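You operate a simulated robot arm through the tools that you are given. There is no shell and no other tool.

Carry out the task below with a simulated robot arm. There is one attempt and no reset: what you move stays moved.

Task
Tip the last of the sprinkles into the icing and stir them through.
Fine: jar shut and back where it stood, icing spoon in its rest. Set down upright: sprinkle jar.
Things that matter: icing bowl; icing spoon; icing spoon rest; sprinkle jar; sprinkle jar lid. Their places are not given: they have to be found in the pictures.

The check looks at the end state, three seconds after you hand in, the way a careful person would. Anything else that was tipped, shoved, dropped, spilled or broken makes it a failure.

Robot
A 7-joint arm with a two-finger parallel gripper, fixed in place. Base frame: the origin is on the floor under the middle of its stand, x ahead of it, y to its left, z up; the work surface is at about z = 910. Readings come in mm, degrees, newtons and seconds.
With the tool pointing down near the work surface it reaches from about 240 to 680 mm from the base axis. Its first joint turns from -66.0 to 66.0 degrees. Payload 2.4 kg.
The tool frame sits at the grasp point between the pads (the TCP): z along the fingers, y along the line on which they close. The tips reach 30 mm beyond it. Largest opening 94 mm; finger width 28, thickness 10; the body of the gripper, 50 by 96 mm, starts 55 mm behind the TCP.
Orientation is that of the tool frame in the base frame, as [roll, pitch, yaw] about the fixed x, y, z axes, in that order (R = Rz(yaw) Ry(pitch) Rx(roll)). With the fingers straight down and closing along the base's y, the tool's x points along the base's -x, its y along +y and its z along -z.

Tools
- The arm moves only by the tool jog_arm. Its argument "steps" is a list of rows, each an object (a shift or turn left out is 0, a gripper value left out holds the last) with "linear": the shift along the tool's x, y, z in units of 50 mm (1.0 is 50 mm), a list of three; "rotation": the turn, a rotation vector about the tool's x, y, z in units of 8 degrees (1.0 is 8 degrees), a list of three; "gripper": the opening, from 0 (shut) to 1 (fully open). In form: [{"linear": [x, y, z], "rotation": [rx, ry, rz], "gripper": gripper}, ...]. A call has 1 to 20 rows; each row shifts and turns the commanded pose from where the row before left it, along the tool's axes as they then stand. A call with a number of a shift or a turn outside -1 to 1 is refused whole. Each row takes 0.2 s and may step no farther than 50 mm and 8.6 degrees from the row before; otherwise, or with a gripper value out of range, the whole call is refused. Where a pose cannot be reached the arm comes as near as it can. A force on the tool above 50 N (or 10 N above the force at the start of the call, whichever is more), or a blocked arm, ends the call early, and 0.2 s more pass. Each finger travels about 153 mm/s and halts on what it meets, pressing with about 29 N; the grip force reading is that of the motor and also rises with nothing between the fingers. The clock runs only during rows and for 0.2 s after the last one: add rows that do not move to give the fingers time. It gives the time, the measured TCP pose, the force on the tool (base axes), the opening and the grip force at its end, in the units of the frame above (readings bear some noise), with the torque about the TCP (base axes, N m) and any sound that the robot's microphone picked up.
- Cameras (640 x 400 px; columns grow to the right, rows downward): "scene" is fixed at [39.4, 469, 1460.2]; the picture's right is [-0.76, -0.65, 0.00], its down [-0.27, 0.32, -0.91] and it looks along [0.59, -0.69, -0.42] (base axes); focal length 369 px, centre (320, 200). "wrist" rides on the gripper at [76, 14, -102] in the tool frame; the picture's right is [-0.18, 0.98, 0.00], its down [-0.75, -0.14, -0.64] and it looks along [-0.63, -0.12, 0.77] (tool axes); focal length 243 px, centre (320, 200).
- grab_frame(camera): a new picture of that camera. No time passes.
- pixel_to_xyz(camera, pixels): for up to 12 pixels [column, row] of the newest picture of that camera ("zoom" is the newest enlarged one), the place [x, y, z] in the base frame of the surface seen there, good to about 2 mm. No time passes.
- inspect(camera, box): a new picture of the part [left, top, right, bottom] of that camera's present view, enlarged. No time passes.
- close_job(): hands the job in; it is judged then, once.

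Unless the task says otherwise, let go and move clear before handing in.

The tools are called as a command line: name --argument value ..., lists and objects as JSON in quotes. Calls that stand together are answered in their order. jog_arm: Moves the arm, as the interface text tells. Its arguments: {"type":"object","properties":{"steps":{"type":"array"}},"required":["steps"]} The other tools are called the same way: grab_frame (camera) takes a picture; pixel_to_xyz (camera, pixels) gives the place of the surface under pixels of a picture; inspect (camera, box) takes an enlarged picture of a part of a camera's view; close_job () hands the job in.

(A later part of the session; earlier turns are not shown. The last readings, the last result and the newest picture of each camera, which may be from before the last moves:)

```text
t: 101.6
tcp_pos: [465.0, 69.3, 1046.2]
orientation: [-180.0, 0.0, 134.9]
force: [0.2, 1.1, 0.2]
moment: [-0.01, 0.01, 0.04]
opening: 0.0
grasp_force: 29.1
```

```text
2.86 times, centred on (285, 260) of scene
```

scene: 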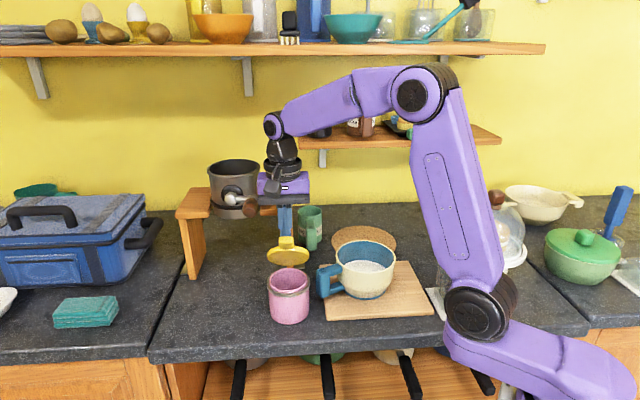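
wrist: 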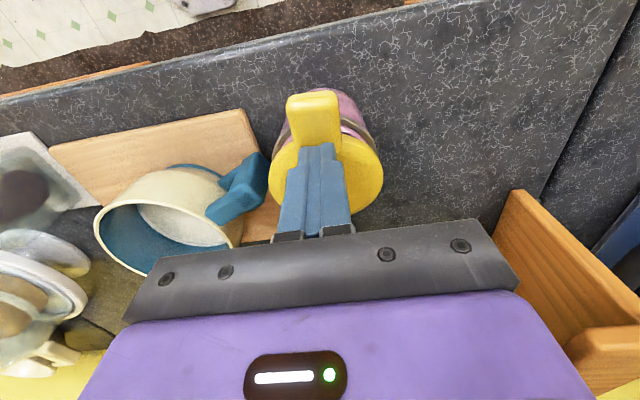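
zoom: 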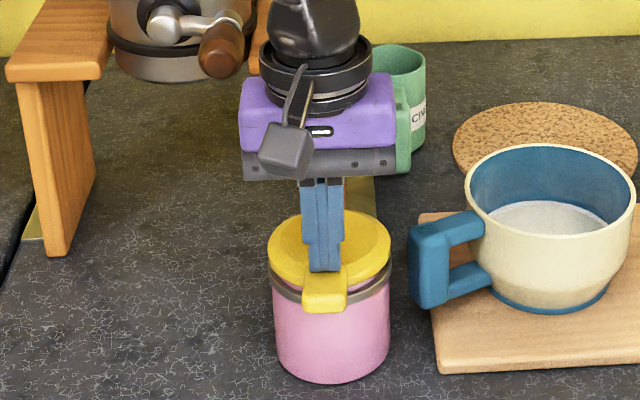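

The lid is nearly shut. I'll press down in 1.5 mm steps until I feel firm resistance.

jog_arm --steps '[{"linear": [0, 0, 0.03]}, {"linear": [0, 0, 0.03]}, {}]'

jog_arm --steps '[{"linear": [0, 0, 0.03]}, {}]'

inspect --camera "scene" --box '[230, 190, 340, 330]'

```text
t: 102.4
tcp_pos: [464.0, 68.3, 1041.1]
orientation: [179.9, 0.0, 135.0]
force: [-8.3, -0.3, 19.9]
moment: [-0.1, 0.2, -0.05]
opening: 0.1
grasp_force: 28.9
```

```text
t: 103.0
tcp_pos: [464.7, 69.5, 1042.2]
orientation: [179.8, 0.1, 134.9]
force: [-12.7, 1.3, 41.6]
moment: [-0.16, 0.34, -0.13]
opening: 0.0
grasp_force: 29.0
```

```text
2.86 times, centred on (285, 260) of scene
```

zoom: 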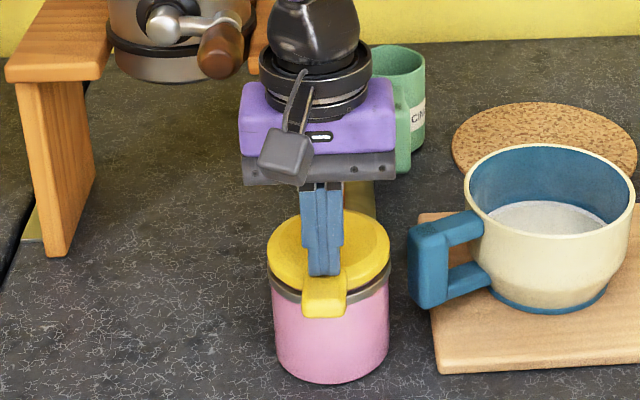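

It's firmly shut at 41 N resistance. I'll lift off and verify that the lid is level and the jar in place.

jog_arm --steps '[{"linear": [0, 0, -0.1]}, {"linear": [0, 0, -0.6]}, {"linear": [0.3, 0, -0.7]}, {"linear": [0.5, 0, -0.7]}, {}]'

grab_frame --camera "wrist"

inspect --camera "wrist" --box '[230, 60, 410, 240]'

inspect --camera "scene" --box '[250, 240, 330, 330]'

pixel_to_xyz --camera "zoom" --pixels '[[300, 120], [230, 120], [380, 120], [300, 90], [300, 160], [320, 200], [310, 280], [310, 330], [310, 370], [320, 235]]'

```text
t: 104.2
tcp_pos: [437.1, 98.0, 1144.7]
orientation: [-179.9, 0.0, 135.0]
force: [0.8, 0.8, -0.2]
moment: [0.01, -0.01, 0.01]
opening: 0.1
grasp_force: 28.8
```

```text
taken
```

wrist: 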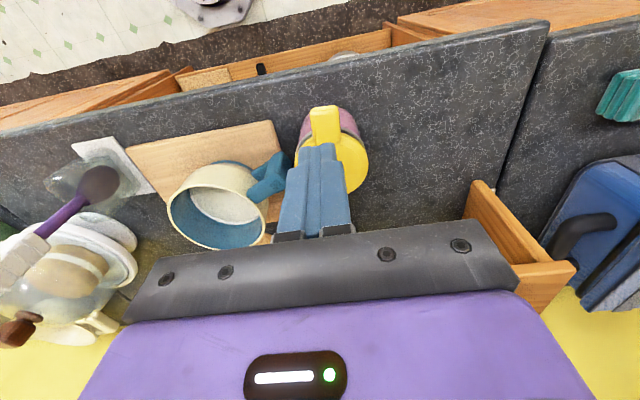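

```text
2.22 times, centred on (320, 150) of wrist
```

zoom: 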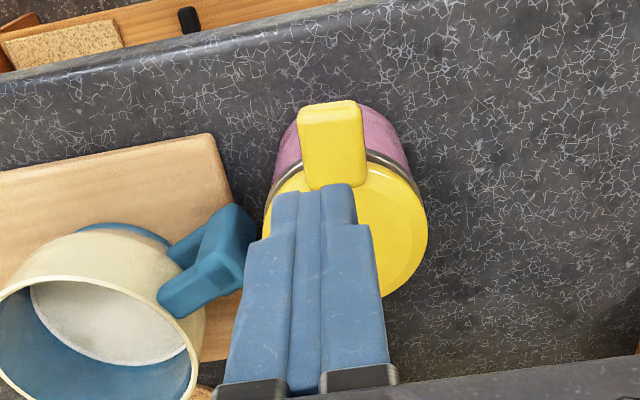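

```text
4.44 times, centred on (290, 285) of scene
```

zoom: 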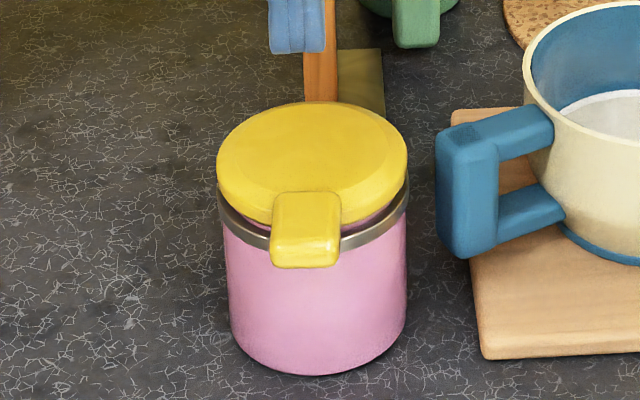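

```text
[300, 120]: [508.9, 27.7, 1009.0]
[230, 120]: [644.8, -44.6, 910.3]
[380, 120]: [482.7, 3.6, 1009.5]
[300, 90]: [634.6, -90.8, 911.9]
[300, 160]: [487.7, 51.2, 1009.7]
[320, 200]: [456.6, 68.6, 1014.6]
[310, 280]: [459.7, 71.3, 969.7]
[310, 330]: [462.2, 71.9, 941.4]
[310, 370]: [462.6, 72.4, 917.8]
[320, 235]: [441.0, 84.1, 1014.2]
```

The jar is shut with the lid level at z≈1009.5 and the body within about 2 mm of its original place. Next is the spoon, so I'll look at it in the scene view.

grab_frame --camera "scene"

inspect --camera "scene" --box '[425, 180, 505, 330]'

inspect --camera "wrist" --box '[0, 120, 170, 330]'

```text
taken
```

scene: 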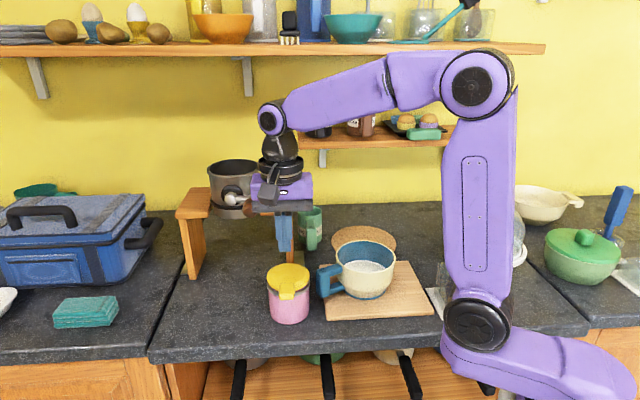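

```text
2.67 times, centred on (465, 255) of scene
```

zoom: 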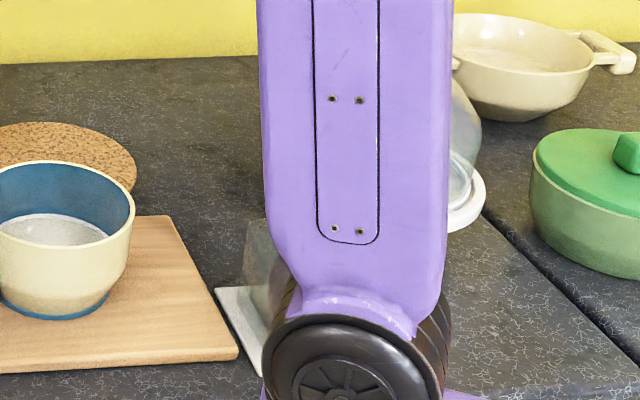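

```text
1.90 times, centred on (85, 225) of wrist
```

zoom: 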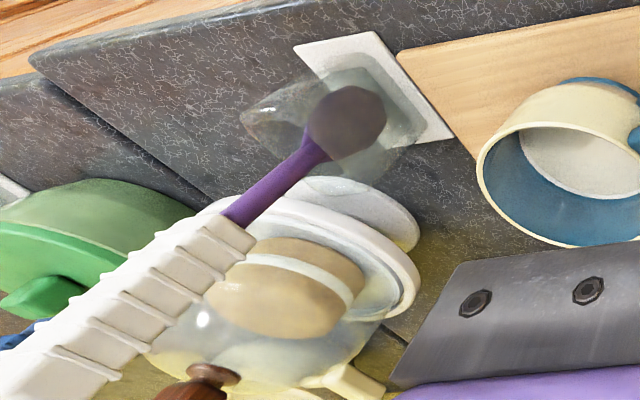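

The arm hides the spoon from the scene camera, but earlier measurements put the spoon axis at about (241, -204), with a handle about 28 mm square aligned at 45° and its top at z≈1165. I'll raise the arm and move over the spoon at a safe height with the fingers part open.

jog_arm --steps '[{"linear": [0, 0, -0.78], "gripper": 0.65}, {"linear": [0, 0, -0.78]}, {"linear": [0, 0, -0.78]}, {"linear": [-0.15, -0.704, 0]}, {"linear": [-0.15, -0.704, 0]}, {"linear": [-0.15, -0.704, 0]}, {"linear": [-0.15, -0.704, 0]}, {"linear": [-0.15, -0.704, 0]}, {"linear": [-0.15, -0.704, 0]}, {"linear": [-0.15, -0.704, 0]}, {"linear": [-0.15, -0.704, 0]}, {}]'

grab_frame --camera "scene"

grab_frame --camera "wrist"

```text
t: 106.8
tcp_pos: [278.4, -141.6, 1264.2]
orientation: [-180.0, 0.0, 135.0]
force: [0.3, 0.7, 0.0]
moment: [0.03, 0.01, 0.01]
opening: 61.3
grasp_force: 0.0
```

```text
taken
```

scene: 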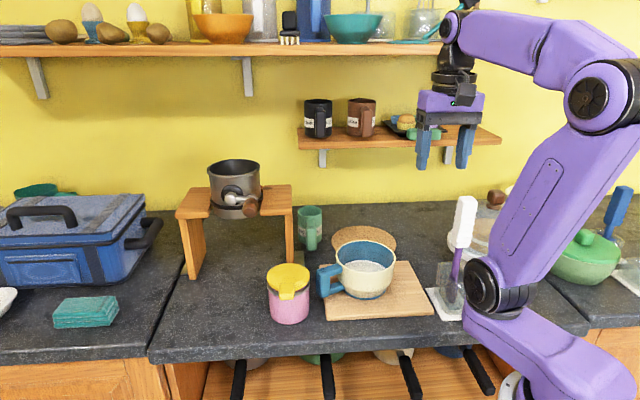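

```text
taken
```

wrist: 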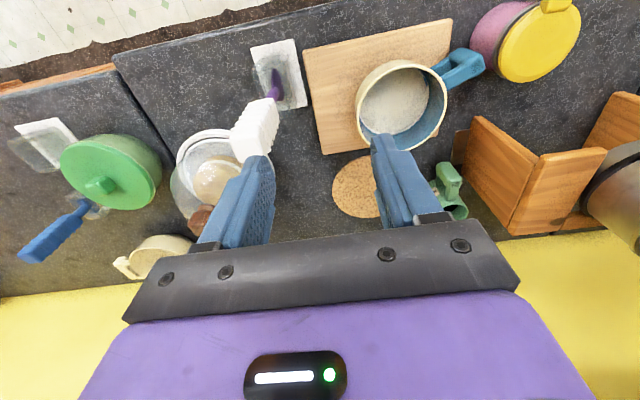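

The spoon is visible in both views, with the handle at scene (464,222) and wrist (255,130). I'll measure it precisely.

inspect --camera "scene" --box '[420, 185, 500, 330]'

pixel_to_xyz --camera "scene" --pixels '[[466, 199], [459, 205], [475, 203], [463, 212], [460, 225], [472, 225], [459, 240], [469, 242], [465, 230], [457, 260], [455, 275], [453, 290]]'

pixel_to_xyz --camera "wrist" --pixels '[[252, 155], [240, 150], [265, 148], [248, 130], [270, 125], [258, 110], [272, 105], [275, 85], [275, 92], [280, 75], [265, 70], [300, 95]]'

inspect --camera "wrist" --box '[215, 30, 325, 170]'

```text
2.76 times, centred on (460, 258) of scene
```

zoom: 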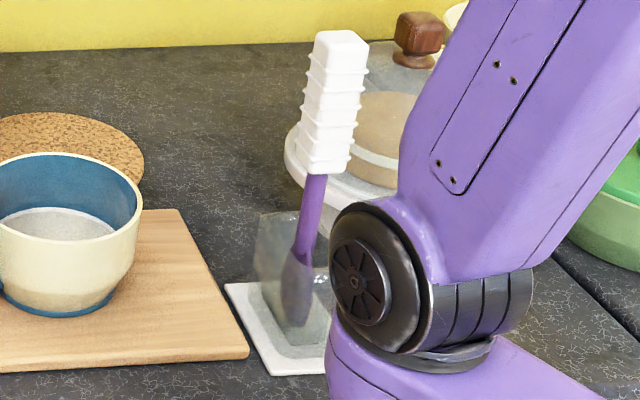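

```text
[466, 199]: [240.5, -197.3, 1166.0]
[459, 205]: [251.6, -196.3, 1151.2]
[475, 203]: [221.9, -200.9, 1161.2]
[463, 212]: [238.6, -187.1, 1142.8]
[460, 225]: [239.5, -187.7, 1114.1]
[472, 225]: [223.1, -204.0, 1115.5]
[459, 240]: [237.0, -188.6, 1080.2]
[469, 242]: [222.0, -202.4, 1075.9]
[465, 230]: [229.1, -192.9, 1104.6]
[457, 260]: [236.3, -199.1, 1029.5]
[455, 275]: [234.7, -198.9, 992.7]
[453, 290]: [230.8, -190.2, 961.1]
```

```text
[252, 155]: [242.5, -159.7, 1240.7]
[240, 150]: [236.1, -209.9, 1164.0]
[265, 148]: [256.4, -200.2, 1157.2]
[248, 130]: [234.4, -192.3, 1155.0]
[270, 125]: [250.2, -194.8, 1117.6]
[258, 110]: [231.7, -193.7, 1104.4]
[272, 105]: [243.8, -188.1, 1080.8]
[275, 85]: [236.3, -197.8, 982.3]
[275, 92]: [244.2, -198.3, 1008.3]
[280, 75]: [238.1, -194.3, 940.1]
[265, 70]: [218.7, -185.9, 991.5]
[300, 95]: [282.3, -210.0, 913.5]
```

```text
2.86 times, centred on (270, 100) of wrist
```

zoom: 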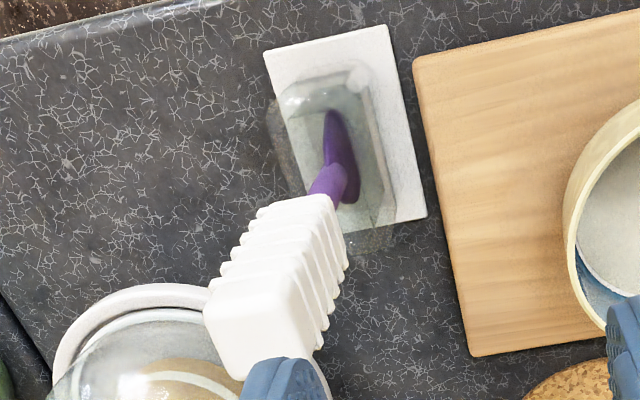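

The handle is centred at about (240, -204), vertical, with its faces along the 45° frame so they match the current yaw. I'll move above it and descend partway to verify centring.

jog_arm --steps '[{"linear": [-0.17, -0.714, 0]}, {"linear": [-0.17, -0.714, 0]}, {"linear": [0, 0, 0.6]}, {}]'

grab_frame --camera "scene"

inspect --camera "scene" --box '[410, 120, 520, 320]'

grab_frame --camera "wrist"

```text
t: 107.8
tcp_pos: [238.4, -204.2, 1232.3]
orientation: [180.0, 0.0, 135.0]
force: [0.0, 0.5, 0.0]
moment: [-0.02, 0.01, -0.02]
opening: 61.2
grasp_force: 0.1
```

```text
taken
```

scene: 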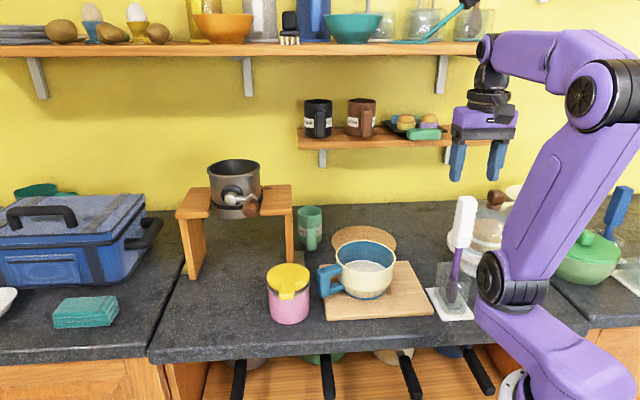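

```text
2.00 times, centred on (465, 220) of scene
```

zoom: 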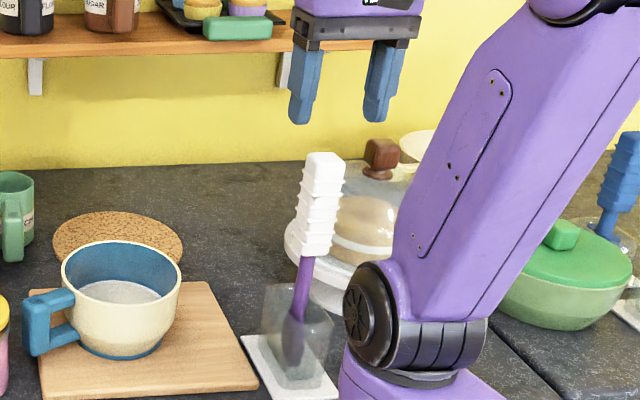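

```text
taken
```

wrist: 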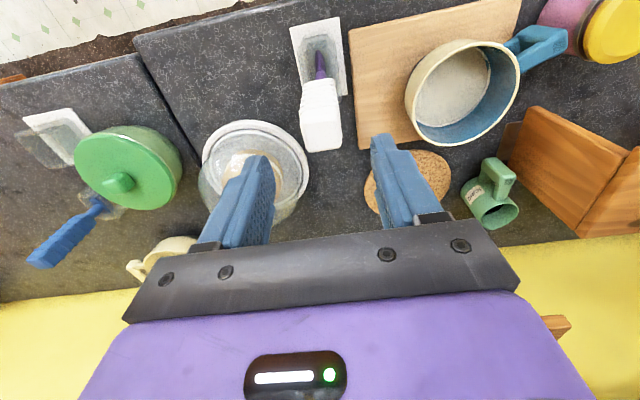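

The spoon lies between the fingers in the wrist view (320,110). I'll take one more precise measurement of the handle's top and sides.

inspect --camera "wrist" --box '[270, 10, 370, 170]'

pixel_to_xyz --camera "wrist" --pixels '[[305, 130], [338, 128], [322, 148], [320, 125], [302, 110], [338, 108], [318, 85], [322, 65], [308, 145], [340, 143], [320, 105], [320, 95]]'

```text
2.50 times, centred on (320, 90) of wrist
```

zoom: 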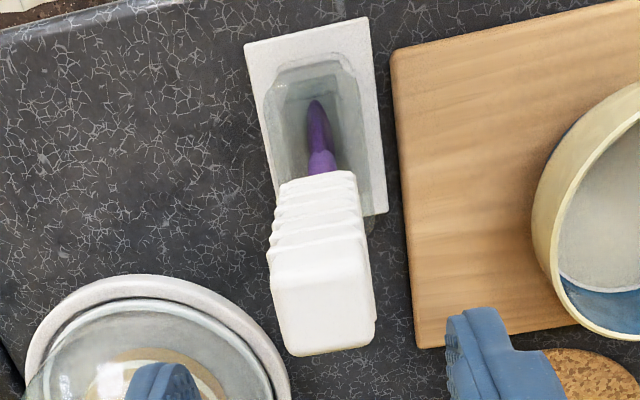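

```text
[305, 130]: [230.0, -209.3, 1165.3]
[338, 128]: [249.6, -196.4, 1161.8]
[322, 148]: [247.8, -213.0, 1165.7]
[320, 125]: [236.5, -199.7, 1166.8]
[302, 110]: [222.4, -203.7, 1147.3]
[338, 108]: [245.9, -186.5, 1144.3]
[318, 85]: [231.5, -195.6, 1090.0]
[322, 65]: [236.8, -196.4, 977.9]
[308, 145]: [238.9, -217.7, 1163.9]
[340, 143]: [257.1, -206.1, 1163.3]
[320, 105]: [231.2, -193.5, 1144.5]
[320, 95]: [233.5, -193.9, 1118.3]
```

The handle centre is at about (240.8, -204), so I'm within 2 mm. I'll make a small correction and descend to z≈1128.

jog_arm --steps '[{"linear": [-0.03, 0.032, 0.52]}, {"linear": [0, 0, 0.52]}, {"linear": [0, 0, 0.52]}, {"linear": [0, 0, 0.52]}, {}]'

inspect --camera "scene" --box '[410, 150, 520, 330]'

```text
t: 109.0
tcp_pos: [241.9, -206.1, 1125.3]
orientation: [-179.9, 0.0, 135.0]
force: [0.0, 0.9, -0.5]
moment: [0.01, -0.01, 0.0]
opening: 61.2
grasp_force: 0.1
```

```text
2.22 times, centred on (465, 240) of scene
```

zoom: 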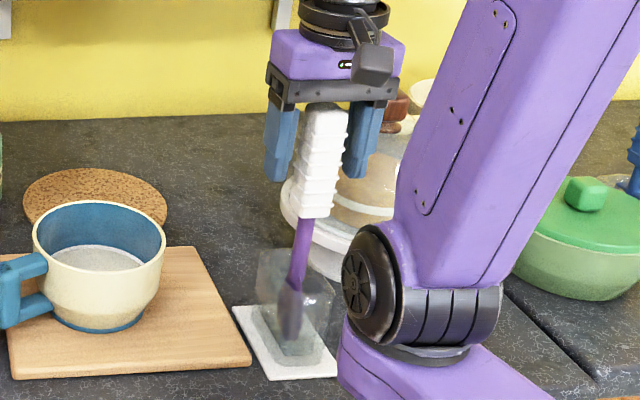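

The fingers straddle the handle with no contact. I'll close on it.

jog_arm --steps '[{"gripper": 0}, {}, {}, {}]'

inspect --camera "scene" --box '[410, 150, 520, 330]'

```text
t: 110.0
tcp_pos: [241.1, -205.8, 1125.0]
orientation: [179.9, 0.0, 135.0]
force: [-0.1, -0.1, -0.1]
moment: [-0.01, 0.02, 0.0]
opening: 32.8
grasp_force: 28.4
```

```text
2.22 times, centred on (465, 240) of scene
```

zoom: 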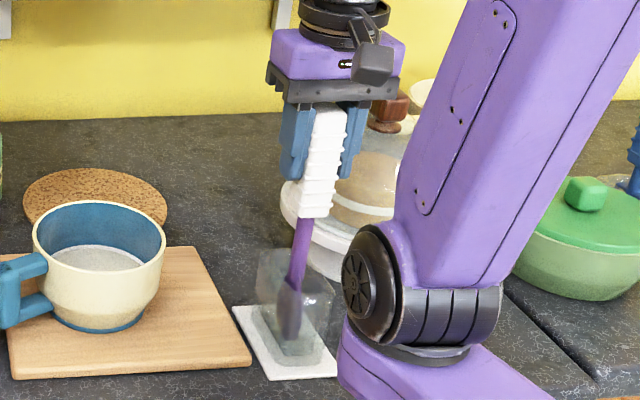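

The spoon is gripped with no side load at (241.1, -205.8, 1125). I'll lift straight up, slowly at first.

jog_arm --steps '[{"linear": [0, 0, -0.2]}, {"linear": [0, 0, -0.2]}, {}]'

inspect --camera "scene" --box '[410, 150, 520, 330]'

```text
t: 110.8
tcp_pos: [243.9, -207.0, 1146.9]
orientation: [180.0, -0.1, 135.0]
force: [0.7, 0.8, -0.5]
moment: [0.03, 0.06, 0.02]
opening: 32.7
grasp_force: 28.6
```

```text
2.22 times, centred on (465, 240) of scene
```

zoom: 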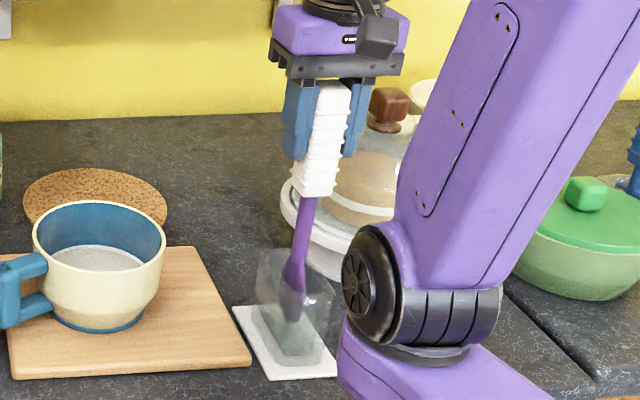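

The spoon rises freely. I'll continue up until its tip clears the rest and the bowl rim.

jog_arm --steps '[{"linear": [0, 0, -0.5]}, {"linear": [0, 0, -0.5]}, {"linear": [0, 0, -0.5]}, {"linear": [0, 0, -0.5]}, {"linear": [0, 0, -0.3]}, {}]'

grab_frame --camera "scene"

inspect --camera "scene" --box '[410, 90, 540, 330]'

grab_frame --camera "wrist"

```text
t: 112.2
tcp_pos: [244.0, -206.7, 1264.4]
orientation: [-179.9, 0.0, 135.1]
force: [-0.1, 0.1, -1.4]
moment: [0.0, 0.02, -0.01]
opening: 32.7
grasp_force: 29.0
```

```text
taken
```

scene: 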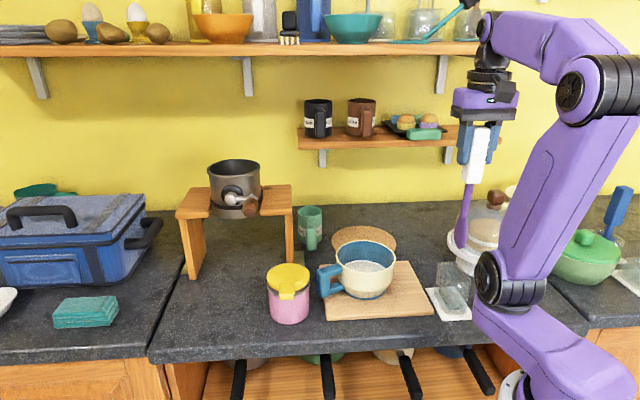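

```text
1.67 times, centred on (475, 210) of scene
```

zoom: 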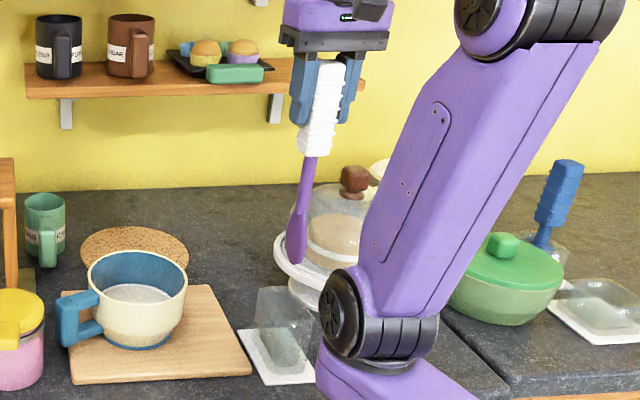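

```text
taken
```

wrist: 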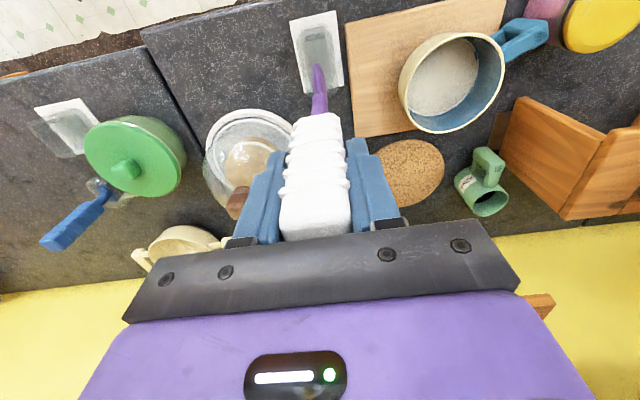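

The spoon is out and clear. I'll measure its tip height to know how deep to dip, and look at the rest's opening.

pixel_to_xyz --camera "zoom" --pixels '[[294, 261], [295, 255], [296, 245], [298, 225], [303, 195], [308, 165], [290, 245], [303, 245]]'

inspect --camera "scene" --box '[420, 160, 510, 330]'

inspect --camera "wrist" --box '[270, 0, 370, 120]'

pixel_to_xyz --camera "wrist" --pixels '[[312, 40], [318, 68], [325, 75], [290, 20], [335, 12], [343, 88], [300, 92], [330, 30], [305, 35], [318, 100], [318, 55], [318, 50]]'

```text
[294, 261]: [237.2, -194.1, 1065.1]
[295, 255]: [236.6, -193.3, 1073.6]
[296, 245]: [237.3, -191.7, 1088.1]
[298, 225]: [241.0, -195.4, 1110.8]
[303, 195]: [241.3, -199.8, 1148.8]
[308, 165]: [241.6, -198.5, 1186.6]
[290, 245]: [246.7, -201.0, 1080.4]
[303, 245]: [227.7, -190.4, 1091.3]
```

```text
2.35 times, centred on (465, 245) of scene
```

zoom: 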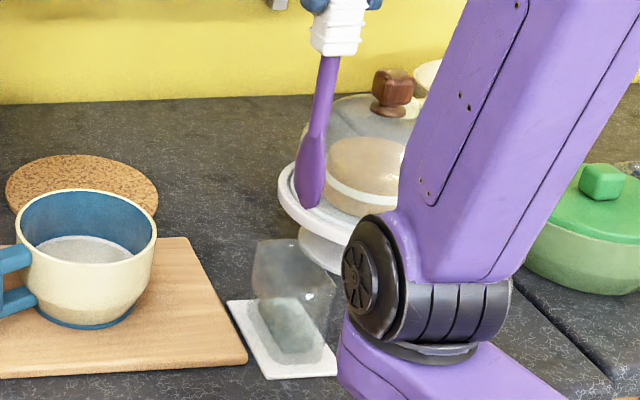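

```text
3.33 times, centred on (320, 60) of wrist
```

zoom: 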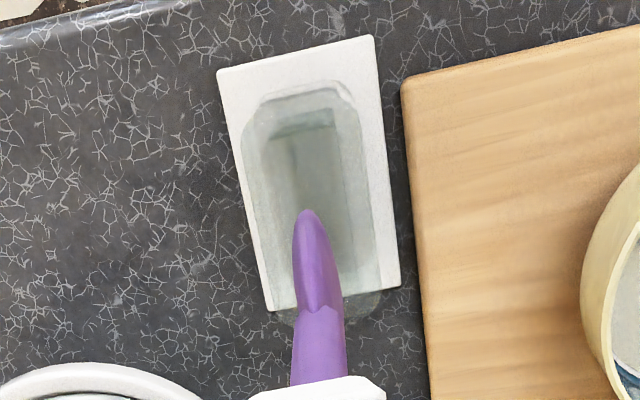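

```text
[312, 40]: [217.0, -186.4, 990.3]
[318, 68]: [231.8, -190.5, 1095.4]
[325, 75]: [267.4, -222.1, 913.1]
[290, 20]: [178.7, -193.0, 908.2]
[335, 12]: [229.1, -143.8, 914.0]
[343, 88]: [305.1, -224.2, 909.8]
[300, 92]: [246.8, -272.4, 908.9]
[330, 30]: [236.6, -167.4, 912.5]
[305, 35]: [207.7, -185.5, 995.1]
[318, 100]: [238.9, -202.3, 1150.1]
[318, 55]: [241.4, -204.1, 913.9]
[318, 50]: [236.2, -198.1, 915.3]
```

The spoon tip is about 202 mm below the TCP, so dipping to about 12 mm into the icing means TCP z≈1140. I'll carry the spoon over the bowl centre at this height.

jog_arm --steps '[{"linear": [-0.186, 0.592, 0]}, {"linear": [-0.186, 0.592, 0]}, {"linear": [-0.186, 0.592, 0]}, {"linear": [-0.186, 0.592, 0]}, {"linear": [-0.186, 0.592, 0]}, {"linear": [-0.184, 0.592, 0]}, {}]'

grab_frame --camera "scene"

grab_frame --camera "wrist"

```text
t: 113.8
tcp_pos: [407.6, -121.7, 1262.3]
orientation: [179.9, 0.0, 135.0]
force: [0.1, 0.4, -0.6]
moment: [-0.03, -0.02, 0.02]
opening: 32.2
grasp_force: 28.8
```

```text
taken
```

scene: 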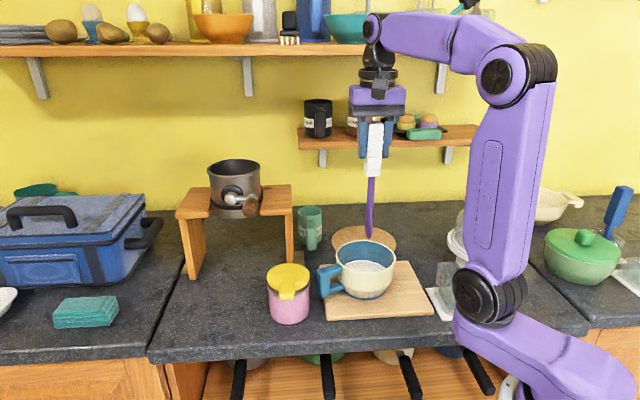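

```text
taken
```

wrist: 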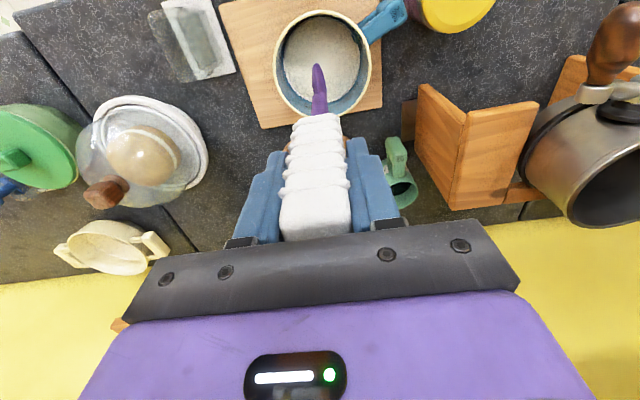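

The spoon is above the bowl centre and I can see the icing around it (320,60). I'll lower until the tip is just above the icing.

jog_arm --steps '[{"linear": [0, 0, 0.5]}, {"linear": [0, 0, 0.5]}, {"linear": [0, 0, 0.5]}, {"linear": [0, 0, 0.5]}, {}]'

grab_frame --camera "wrist"

inspect --camera "wrist" --box '[230, 0, 420, 160]'

inspect --camera "scene" --box '[310, 150, 430, 310]'

```text
t: 115.0
tcp_pos: [408.2, -121.5, 1162.8]
orientation: [-179.9, 0.0, 135.0]
force: [0.0, -0.1, -0.8]
moment: [0.01, -0.04, 0.0]
opening: 32.8
grasp_force: 28.9
```

```text
taken
```

wrist: 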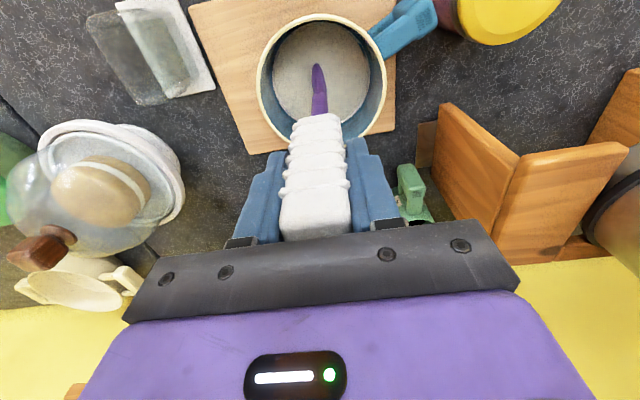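

```text
2.50 times, centred on (325, 80) of wrist
```

zoom: 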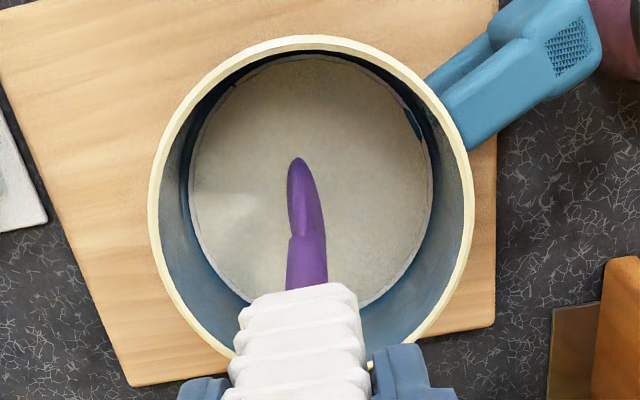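

```text
2.50 times, centred on (370, 230) of scene
```

zoom: 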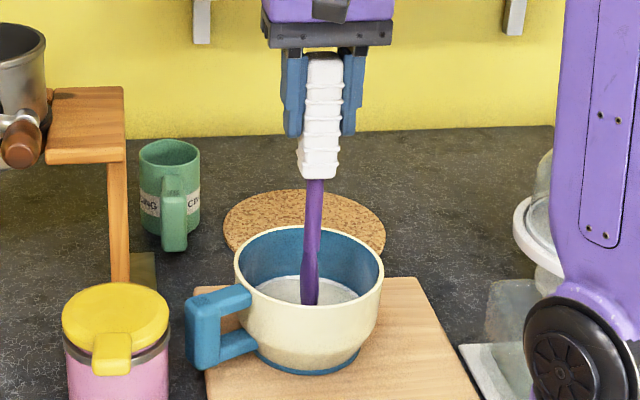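

The spoon tip is inside the bowl just above the icing. There's a dark bluish patch near the wall at zoom (415,125), so I'll look closer for the sprinkles.

inspect --camera "wrist" --box '[335, 25, 395, 75]'

inspect --camera "wrist" --box '[265, 15, 325, 110]'

pixel_to_xyz --camera "wrist" --pixels '[[363, 50], [360, 45], [300, 50], [300, 80], [345, 60], [345, 90], [320, 35], [285, 60], [365, 75], [318, 66]]'

```text
8.00 times, centred on (365, 50) of wrist
```

zoom: 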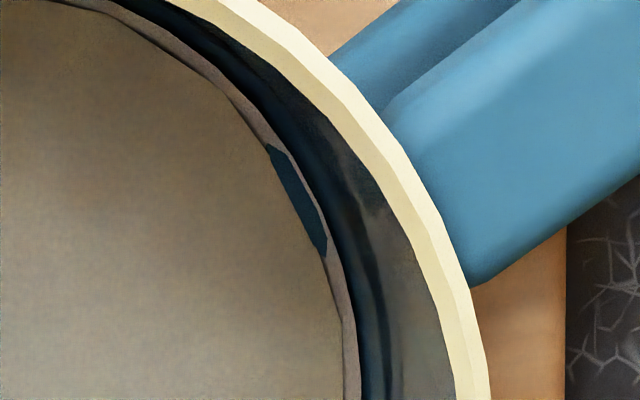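

```text
4.21 times, centred on (295, 62) of wrist
```

zoom: 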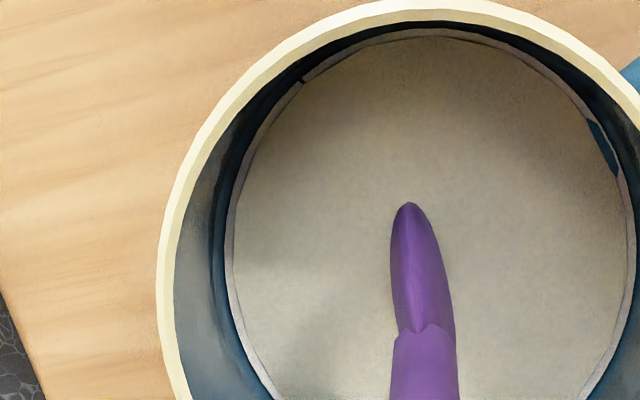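

```text
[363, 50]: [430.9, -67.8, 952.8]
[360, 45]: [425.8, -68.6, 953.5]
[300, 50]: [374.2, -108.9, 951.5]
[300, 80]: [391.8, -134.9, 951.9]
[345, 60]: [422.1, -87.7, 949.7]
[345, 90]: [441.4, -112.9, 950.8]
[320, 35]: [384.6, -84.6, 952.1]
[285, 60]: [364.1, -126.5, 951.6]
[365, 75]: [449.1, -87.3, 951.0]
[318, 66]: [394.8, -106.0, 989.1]
```

The icing surface is now at z≈951, up about 2–3 mm, so the sprinkles are under it. I'll dip the spoon in and check the forces.

jog_arm --steps '[{"linear": [0, 0, 0.2]}, {"linear": [0, 0, 0.16]}, {"linear": [0, 0, 0.1]}, {}]'

jog_arm --steps '[{"linear": [0, 0, 0.04]}, {}]'

jog_arm --steps '[{"linear": [0, 0, 0.04]}, {}]'

```text
t: 116.0
tcp_pos: [408.2, -120.8, 1139.8]
orientation: [180.0, 0.1, 135.0]
force: [-3.7, -0.1, 16.8]
moment: [0.16, 0.58, -0.01]
opening: 32.7
grasp_force: 28.5
```

```text
t: 116.6
tcp_pos: [409.5, -120.2, 1139.9]
orientation: [179.8, 0.5, 135.1]
force: [-2.7, 0.2, 48.1]
moment: [0.07, 0.52, 0.04]
opening: 32.8
grasp_force: 29.3
```

```text
t: 117.2
tcp_pos: [409.4, -121.1, 1139.0]
orientation: [179.6, 0.7, 134.9]
force: [-1.0, -1.5, 49.2]
moment: [-0.48, 0.17, 0.02]
opening: 33.0
grasp_force: 28.8
```

The tip met the bowl floor at TCP z≈1140, with forces up to 49 N. I'll back off about 8 mm right away so the tip rides just above the floor, and check.

jog_arm --steps '[{"linear": [0, 0, -0.1]}, {"linear": [0, 0, -0.06]}, {}]'

inspect --camera "scene" --box '[310, 150, 430, 310]'

grab_frame --camera "wrist"

```text
t: 118.0
tcp_pos: [406.4, -121.8, 1142.8]
orientation: [-179.8, -0.1, 135.0]
force: [0.4, -0.6, -0.2]
moment: [0.04, 0.0, 0.01]
opening: 32.9
grasp_force: 28.7
```

```text
2.50 times, centred on (370, 230) of scene
```

zoom: 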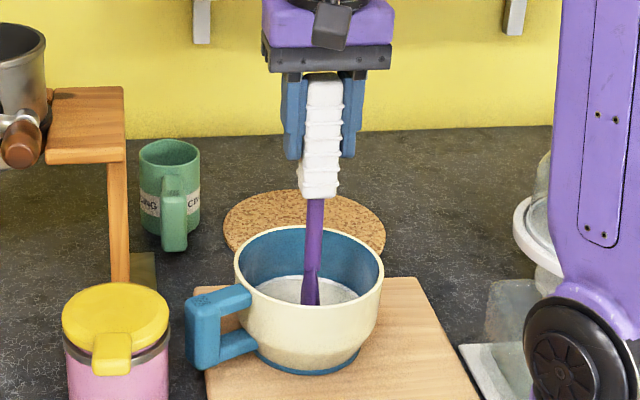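

```text
taken
```

wrist: 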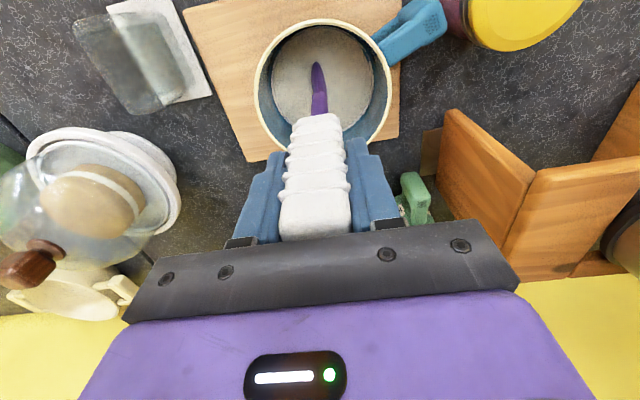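

No contact forces now, with the tip about 4 mm off the floor and 9 mm deep in the icing. I'll stir one slow oval revolution, about 20–26 mm in radius, and check the forces.

jog_arm --steps '[{"linear": [0, 0.26, 0]}, {"linear": [0, 0.26, 0]}, {"linear": [0.2, -0.07, 0]}, {"linear": [0.146, -0.19, 0]}, {"linear": [0.054, -0.26, 0]}, {"linear": [-0.054, -0.26, 0]}, {"linear": [-0.146, -0.19, 0]}, {"linear": [-0.2, -0.07, 0]}, {"linear": [-0.2, 0.07, 0]}, {"linear": [-0.146, 0.19, 0]}, {"linear": [-0.054, 0.26, 0]}, {"linear": [0.054, 0.26, 0]}, {"linear": [0.146, 0.19, 0]}, {"linear": [0.2, 0.07, 0]}]'

grab_frame --camera "wrist"

inspect --camera "wrist" --box '[230, 0, 420, 160]'

inspect --camera "scene" --box '[320, 220, 420, 310]'

```text
t: 121.0
tcp_pos: [427.6, -102.7, 1144.5]
orientation: [179.9, 0.0, 135.0]
force: [0.3, -0.6, -0.1]
moment: [-0.02, 0.03, 0.0]
opening: 32.9
grasp_force: 28.5
```

```text
taken
```

wrist: 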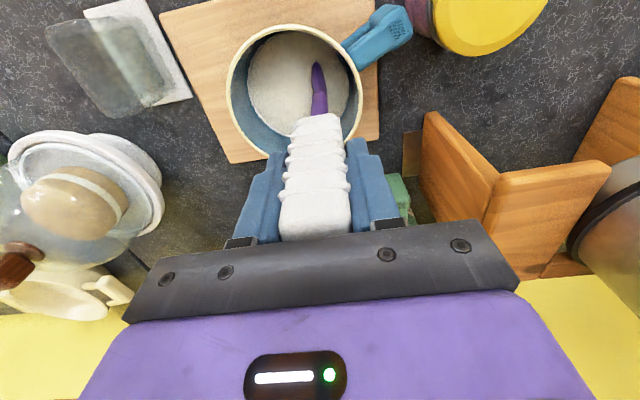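

```text
2.50 times, centred on (325, 80) of wrist
```

zoom: 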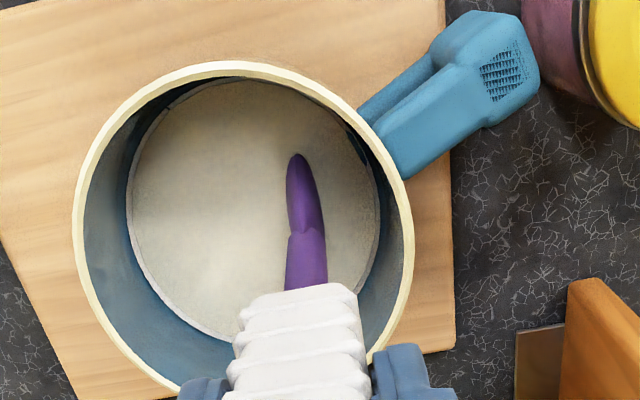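

```text
4.44 times, centred on (370, 265) of scene
```

zoom: 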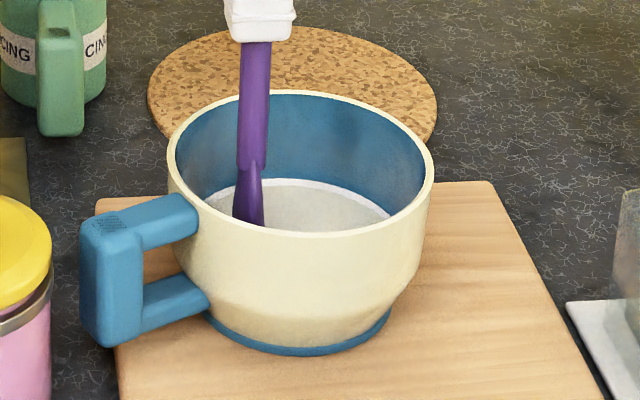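

The stir revolution met almost no resistance. I'll verify the spoon tip is really below the icing surface by measuring points on the blade and the surface next to it.

inspect --camera "wrist" --box '[290, 40, 350, 120]'

pixel_to_xyz --camera "zoom" --pixels '[[290, 110], [290, 125], [295, 150], [300, 180], [300, 220], [300, 280], [250, 130], [350, 130], [290, 95], [330, 180]]'

inspect --camera "scene" --box '[355, 235, 395, 275]'

pixel_to_xyz --camera "zoom" --pixels '[[150, 300], [180, 250], [180, 290], [180, 310], [180, 320], [240, 280], [300, 260], [180, 200]]'

```text
5.00 times, centred on (320, 80) of wrist
```

zoom: 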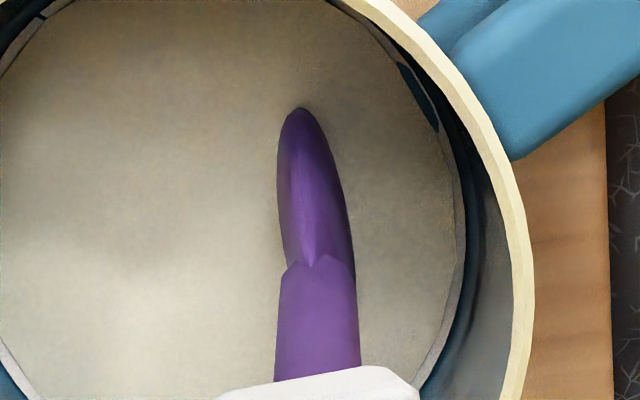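

```text
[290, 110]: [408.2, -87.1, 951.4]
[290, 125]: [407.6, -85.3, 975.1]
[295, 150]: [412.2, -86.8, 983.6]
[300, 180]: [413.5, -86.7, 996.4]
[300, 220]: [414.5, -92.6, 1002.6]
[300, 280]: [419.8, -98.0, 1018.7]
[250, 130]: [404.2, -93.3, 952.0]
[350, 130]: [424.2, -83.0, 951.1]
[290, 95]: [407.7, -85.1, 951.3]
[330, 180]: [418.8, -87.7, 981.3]
```

```text
10.00 times, centred on (375, 255) of scene
```

zoom: 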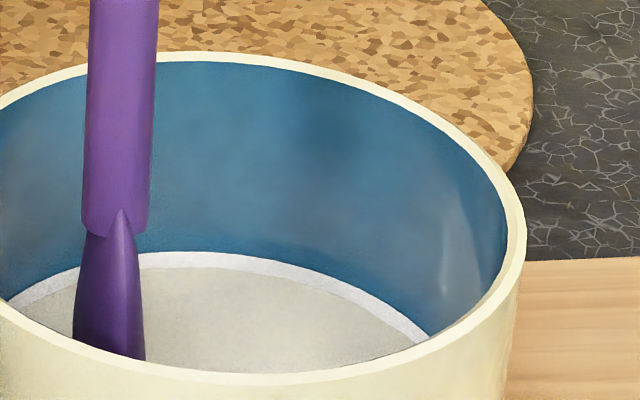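

```text
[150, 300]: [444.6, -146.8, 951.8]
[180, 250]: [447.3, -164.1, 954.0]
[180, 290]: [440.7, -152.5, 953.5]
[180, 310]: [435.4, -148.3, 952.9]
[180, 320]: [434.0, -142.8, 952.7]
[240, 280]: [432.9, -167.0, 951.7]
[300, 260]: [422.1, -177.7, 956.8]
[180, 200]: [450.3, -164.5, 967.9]
```

The blade is immersed: the surface is at z≈951 and the tip near 942. I'll lower 1 mm more and stir two more full revolutions.

jog_arm --steps '[{"linear": [0.236, -0.1, 0.02]}, {"linear": [0.144, -0.26, 0]}, {"linear": [0, -0.32, 0]}, {"linear": [-0.144, -0.26, 0]}, {"linear": [-0.236, -0.1, 0]}, {"linear": [-0.236, 0.1, 0]}, {"linear": [-0.144, 0.26, 0]}, {"linear": [0, 0.32, 0]}, {"linear": [0.144, 0.26, 0]}, {"linear": [0.236, 0.1, 0]}, {"linear": [0.236, -0.1, 0]}, {"linear": [0.144, -0.26, 0]}, {"linear": [0, -0.32, 0]}, {"linear": [-0.144, -0.26, 0]}, {"linear": [-0.236, -0.1, 0]}, {"linear": [-0.236, 0.1, 0]}, {"linear": [-0.144, 0.26, 0]}, {"linear": [0, 0.32, 0]}, {"linear": [0.144, 0.26, 0]}, {"linear": [0.236, 0.1, 0]}]'

inspect --camera "wrist" --box '[230, 0, 420, 160]'

inspect --camera "scene" --box '[320, 220, 420, 310]'

```text
t: 125.2
tcp_pos: [426.2, -101.4, 1143.1]
orientation: [180.0, 0.0, 134.9]
force: [-0.4, 0.4, -0.9]
moment: [0.0, 0.0, 0.0]
opening: 32.8
grasp_force: 29.4
```

```text
2.50 times, centred on (325, 80) of wrist
```

zoom: 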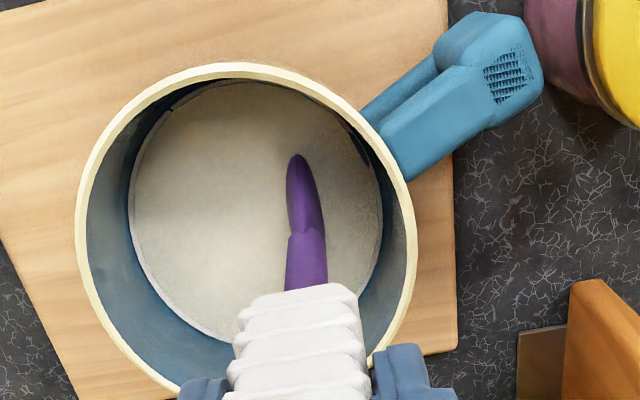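

```text
4.44 times, centred on (370, 265) of scene
```

zoom: 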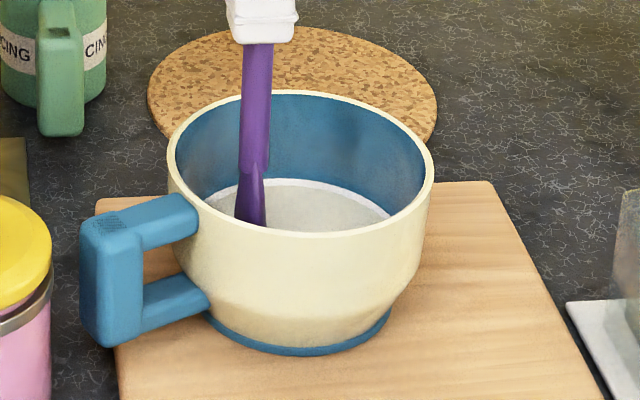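

Everything is steady, the bowl hasn't shifted and the forces are tiny. I'll do two more revolutions in the same direction, then two in the reverse direction, to mix thoroughly.

jog_arm --steps '[{"linear": [0.236, -0.1, 0]}, {"linear": [0.144, -0.26, 0]}, {"linear": [0, -0.32, 0]}, {"linear": [-0.144, -0.26, 0]}, {"linear": [-0.236, -0.1, 0]}, {"linear": [-0.236, 0.1, 0]}, {"linear": [-0.144, 0.26, 0]}, {"linear": [0, 0.32, 0]}, {"linear": [0.144, 0.26, 0]}, {"linear": [0.236, 0.1, 0]}, {"linear": [0.236, -0.1, 0]}, {"linear": [0.144, -0.26, 0]}, {"linear": [0, -0.32, 0]}, {"linear": [-0.144, -0.26, 0]}, {"linear": [-0.236, -0.1, 0]}, {"linear": [-0.236, 0.1, 0]}, {"linear": [-0.144, 0.26, 0]}, {"linear": [0, 0.32, 0]}, {"linear": [0.144, 0.26, 0]}, {"linear": [0.236, 0.1, 0]}]'

jog_arm --steps '[{"linear": [-0.236, -0.1, 0]}, {"linear": [-0.144, -0.26, 0]}, {"linear": [0, -0.32, 0]}, {"linear": [0.144, -0.26, 0]}, {"linear": [0.236, -0.1, 0]}, {"linear": [0.236, 0.1, 0]}, {"linear": [0.144, 0.26, 0]}, {"linear": [0, 0.32, 0]}, {"linear": [-0.144, 0.26, 0]}, {"linear": [-0.236, 0.1, 0]}, {"linear": [-0.236, -0.1, 0]}, {"linear": [-0.144, -0.26, 0]}, {"linear": [0, -0.32, 0]}, {"linear": [0.144, -0.26, 0]}, {"linear": [0.236, -0.1, 0]}, {"linear": [0.236, 0.1, 0]}, {"linear": [0.144, 0.26, 0]}, {"linear": [0, 0.32, 0]}, {"linear": [-0.144, 0.26, 0]}, {"linear": [-0.236, 0.1, 0]}]'

grab_frame --camera "wrist"

inspect --camera "wrist" --box '[240, 10, 380, 140]'

pixel_to_xyz --camera "wrist" --pixels '[[270, 60], [280, 90], [300, 60], [335, 60], [345, 90], [265, 100], [300, 40], [290, 120]]'

```text
t: 129.4
tcp_pos: [425.1, -102.7, 1143.8]
orientation: [180.0, 0.0, 135.0]
force: [0.1, 0.2, -0.5]
moment: [0.01, 0.06, 0.0]
opening: 32.8
grasp_force: 29.5
```

```text
t: 133.6
tcp_pos: [425.0, -103.3, 1142.5]
orientation: [179.9, 0.0, 135.1]
force: [0.1, -1.1, -0.5]
moment: [0.0, 0.0, -0.05]
opening: 32.7
grasp_force: 28.7
```

```text
taken
```

wrist: 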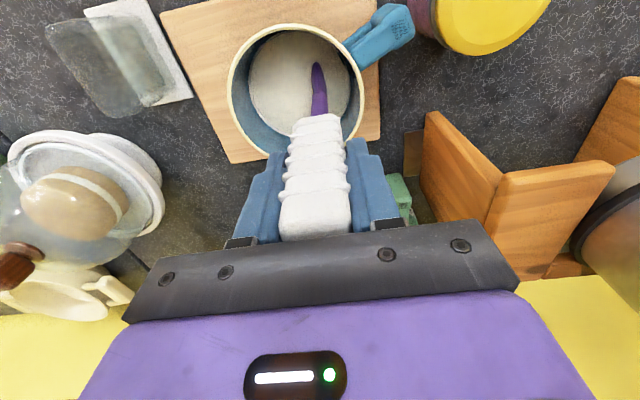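

```text
3.08 times, centred on (310, 75) of wrist
```

zoom: 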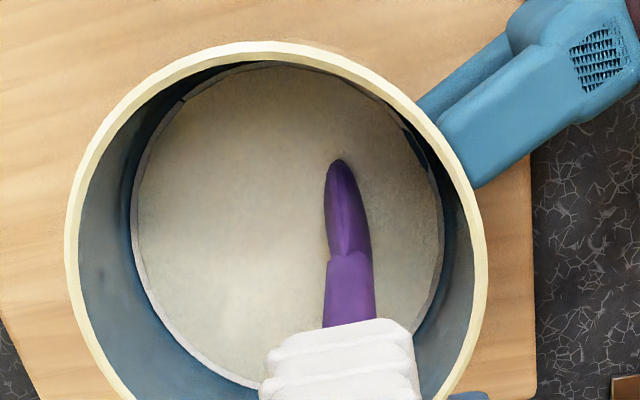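

```text
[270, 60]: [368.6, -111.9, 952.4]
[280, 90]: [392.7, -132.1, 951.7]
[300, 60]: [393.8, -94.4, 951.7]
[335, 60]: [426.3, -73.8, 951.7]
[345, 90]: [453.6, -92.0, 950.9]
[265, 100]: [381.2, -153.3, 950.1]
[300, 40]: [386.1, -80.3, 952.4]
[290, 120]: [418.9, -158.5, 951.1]
```

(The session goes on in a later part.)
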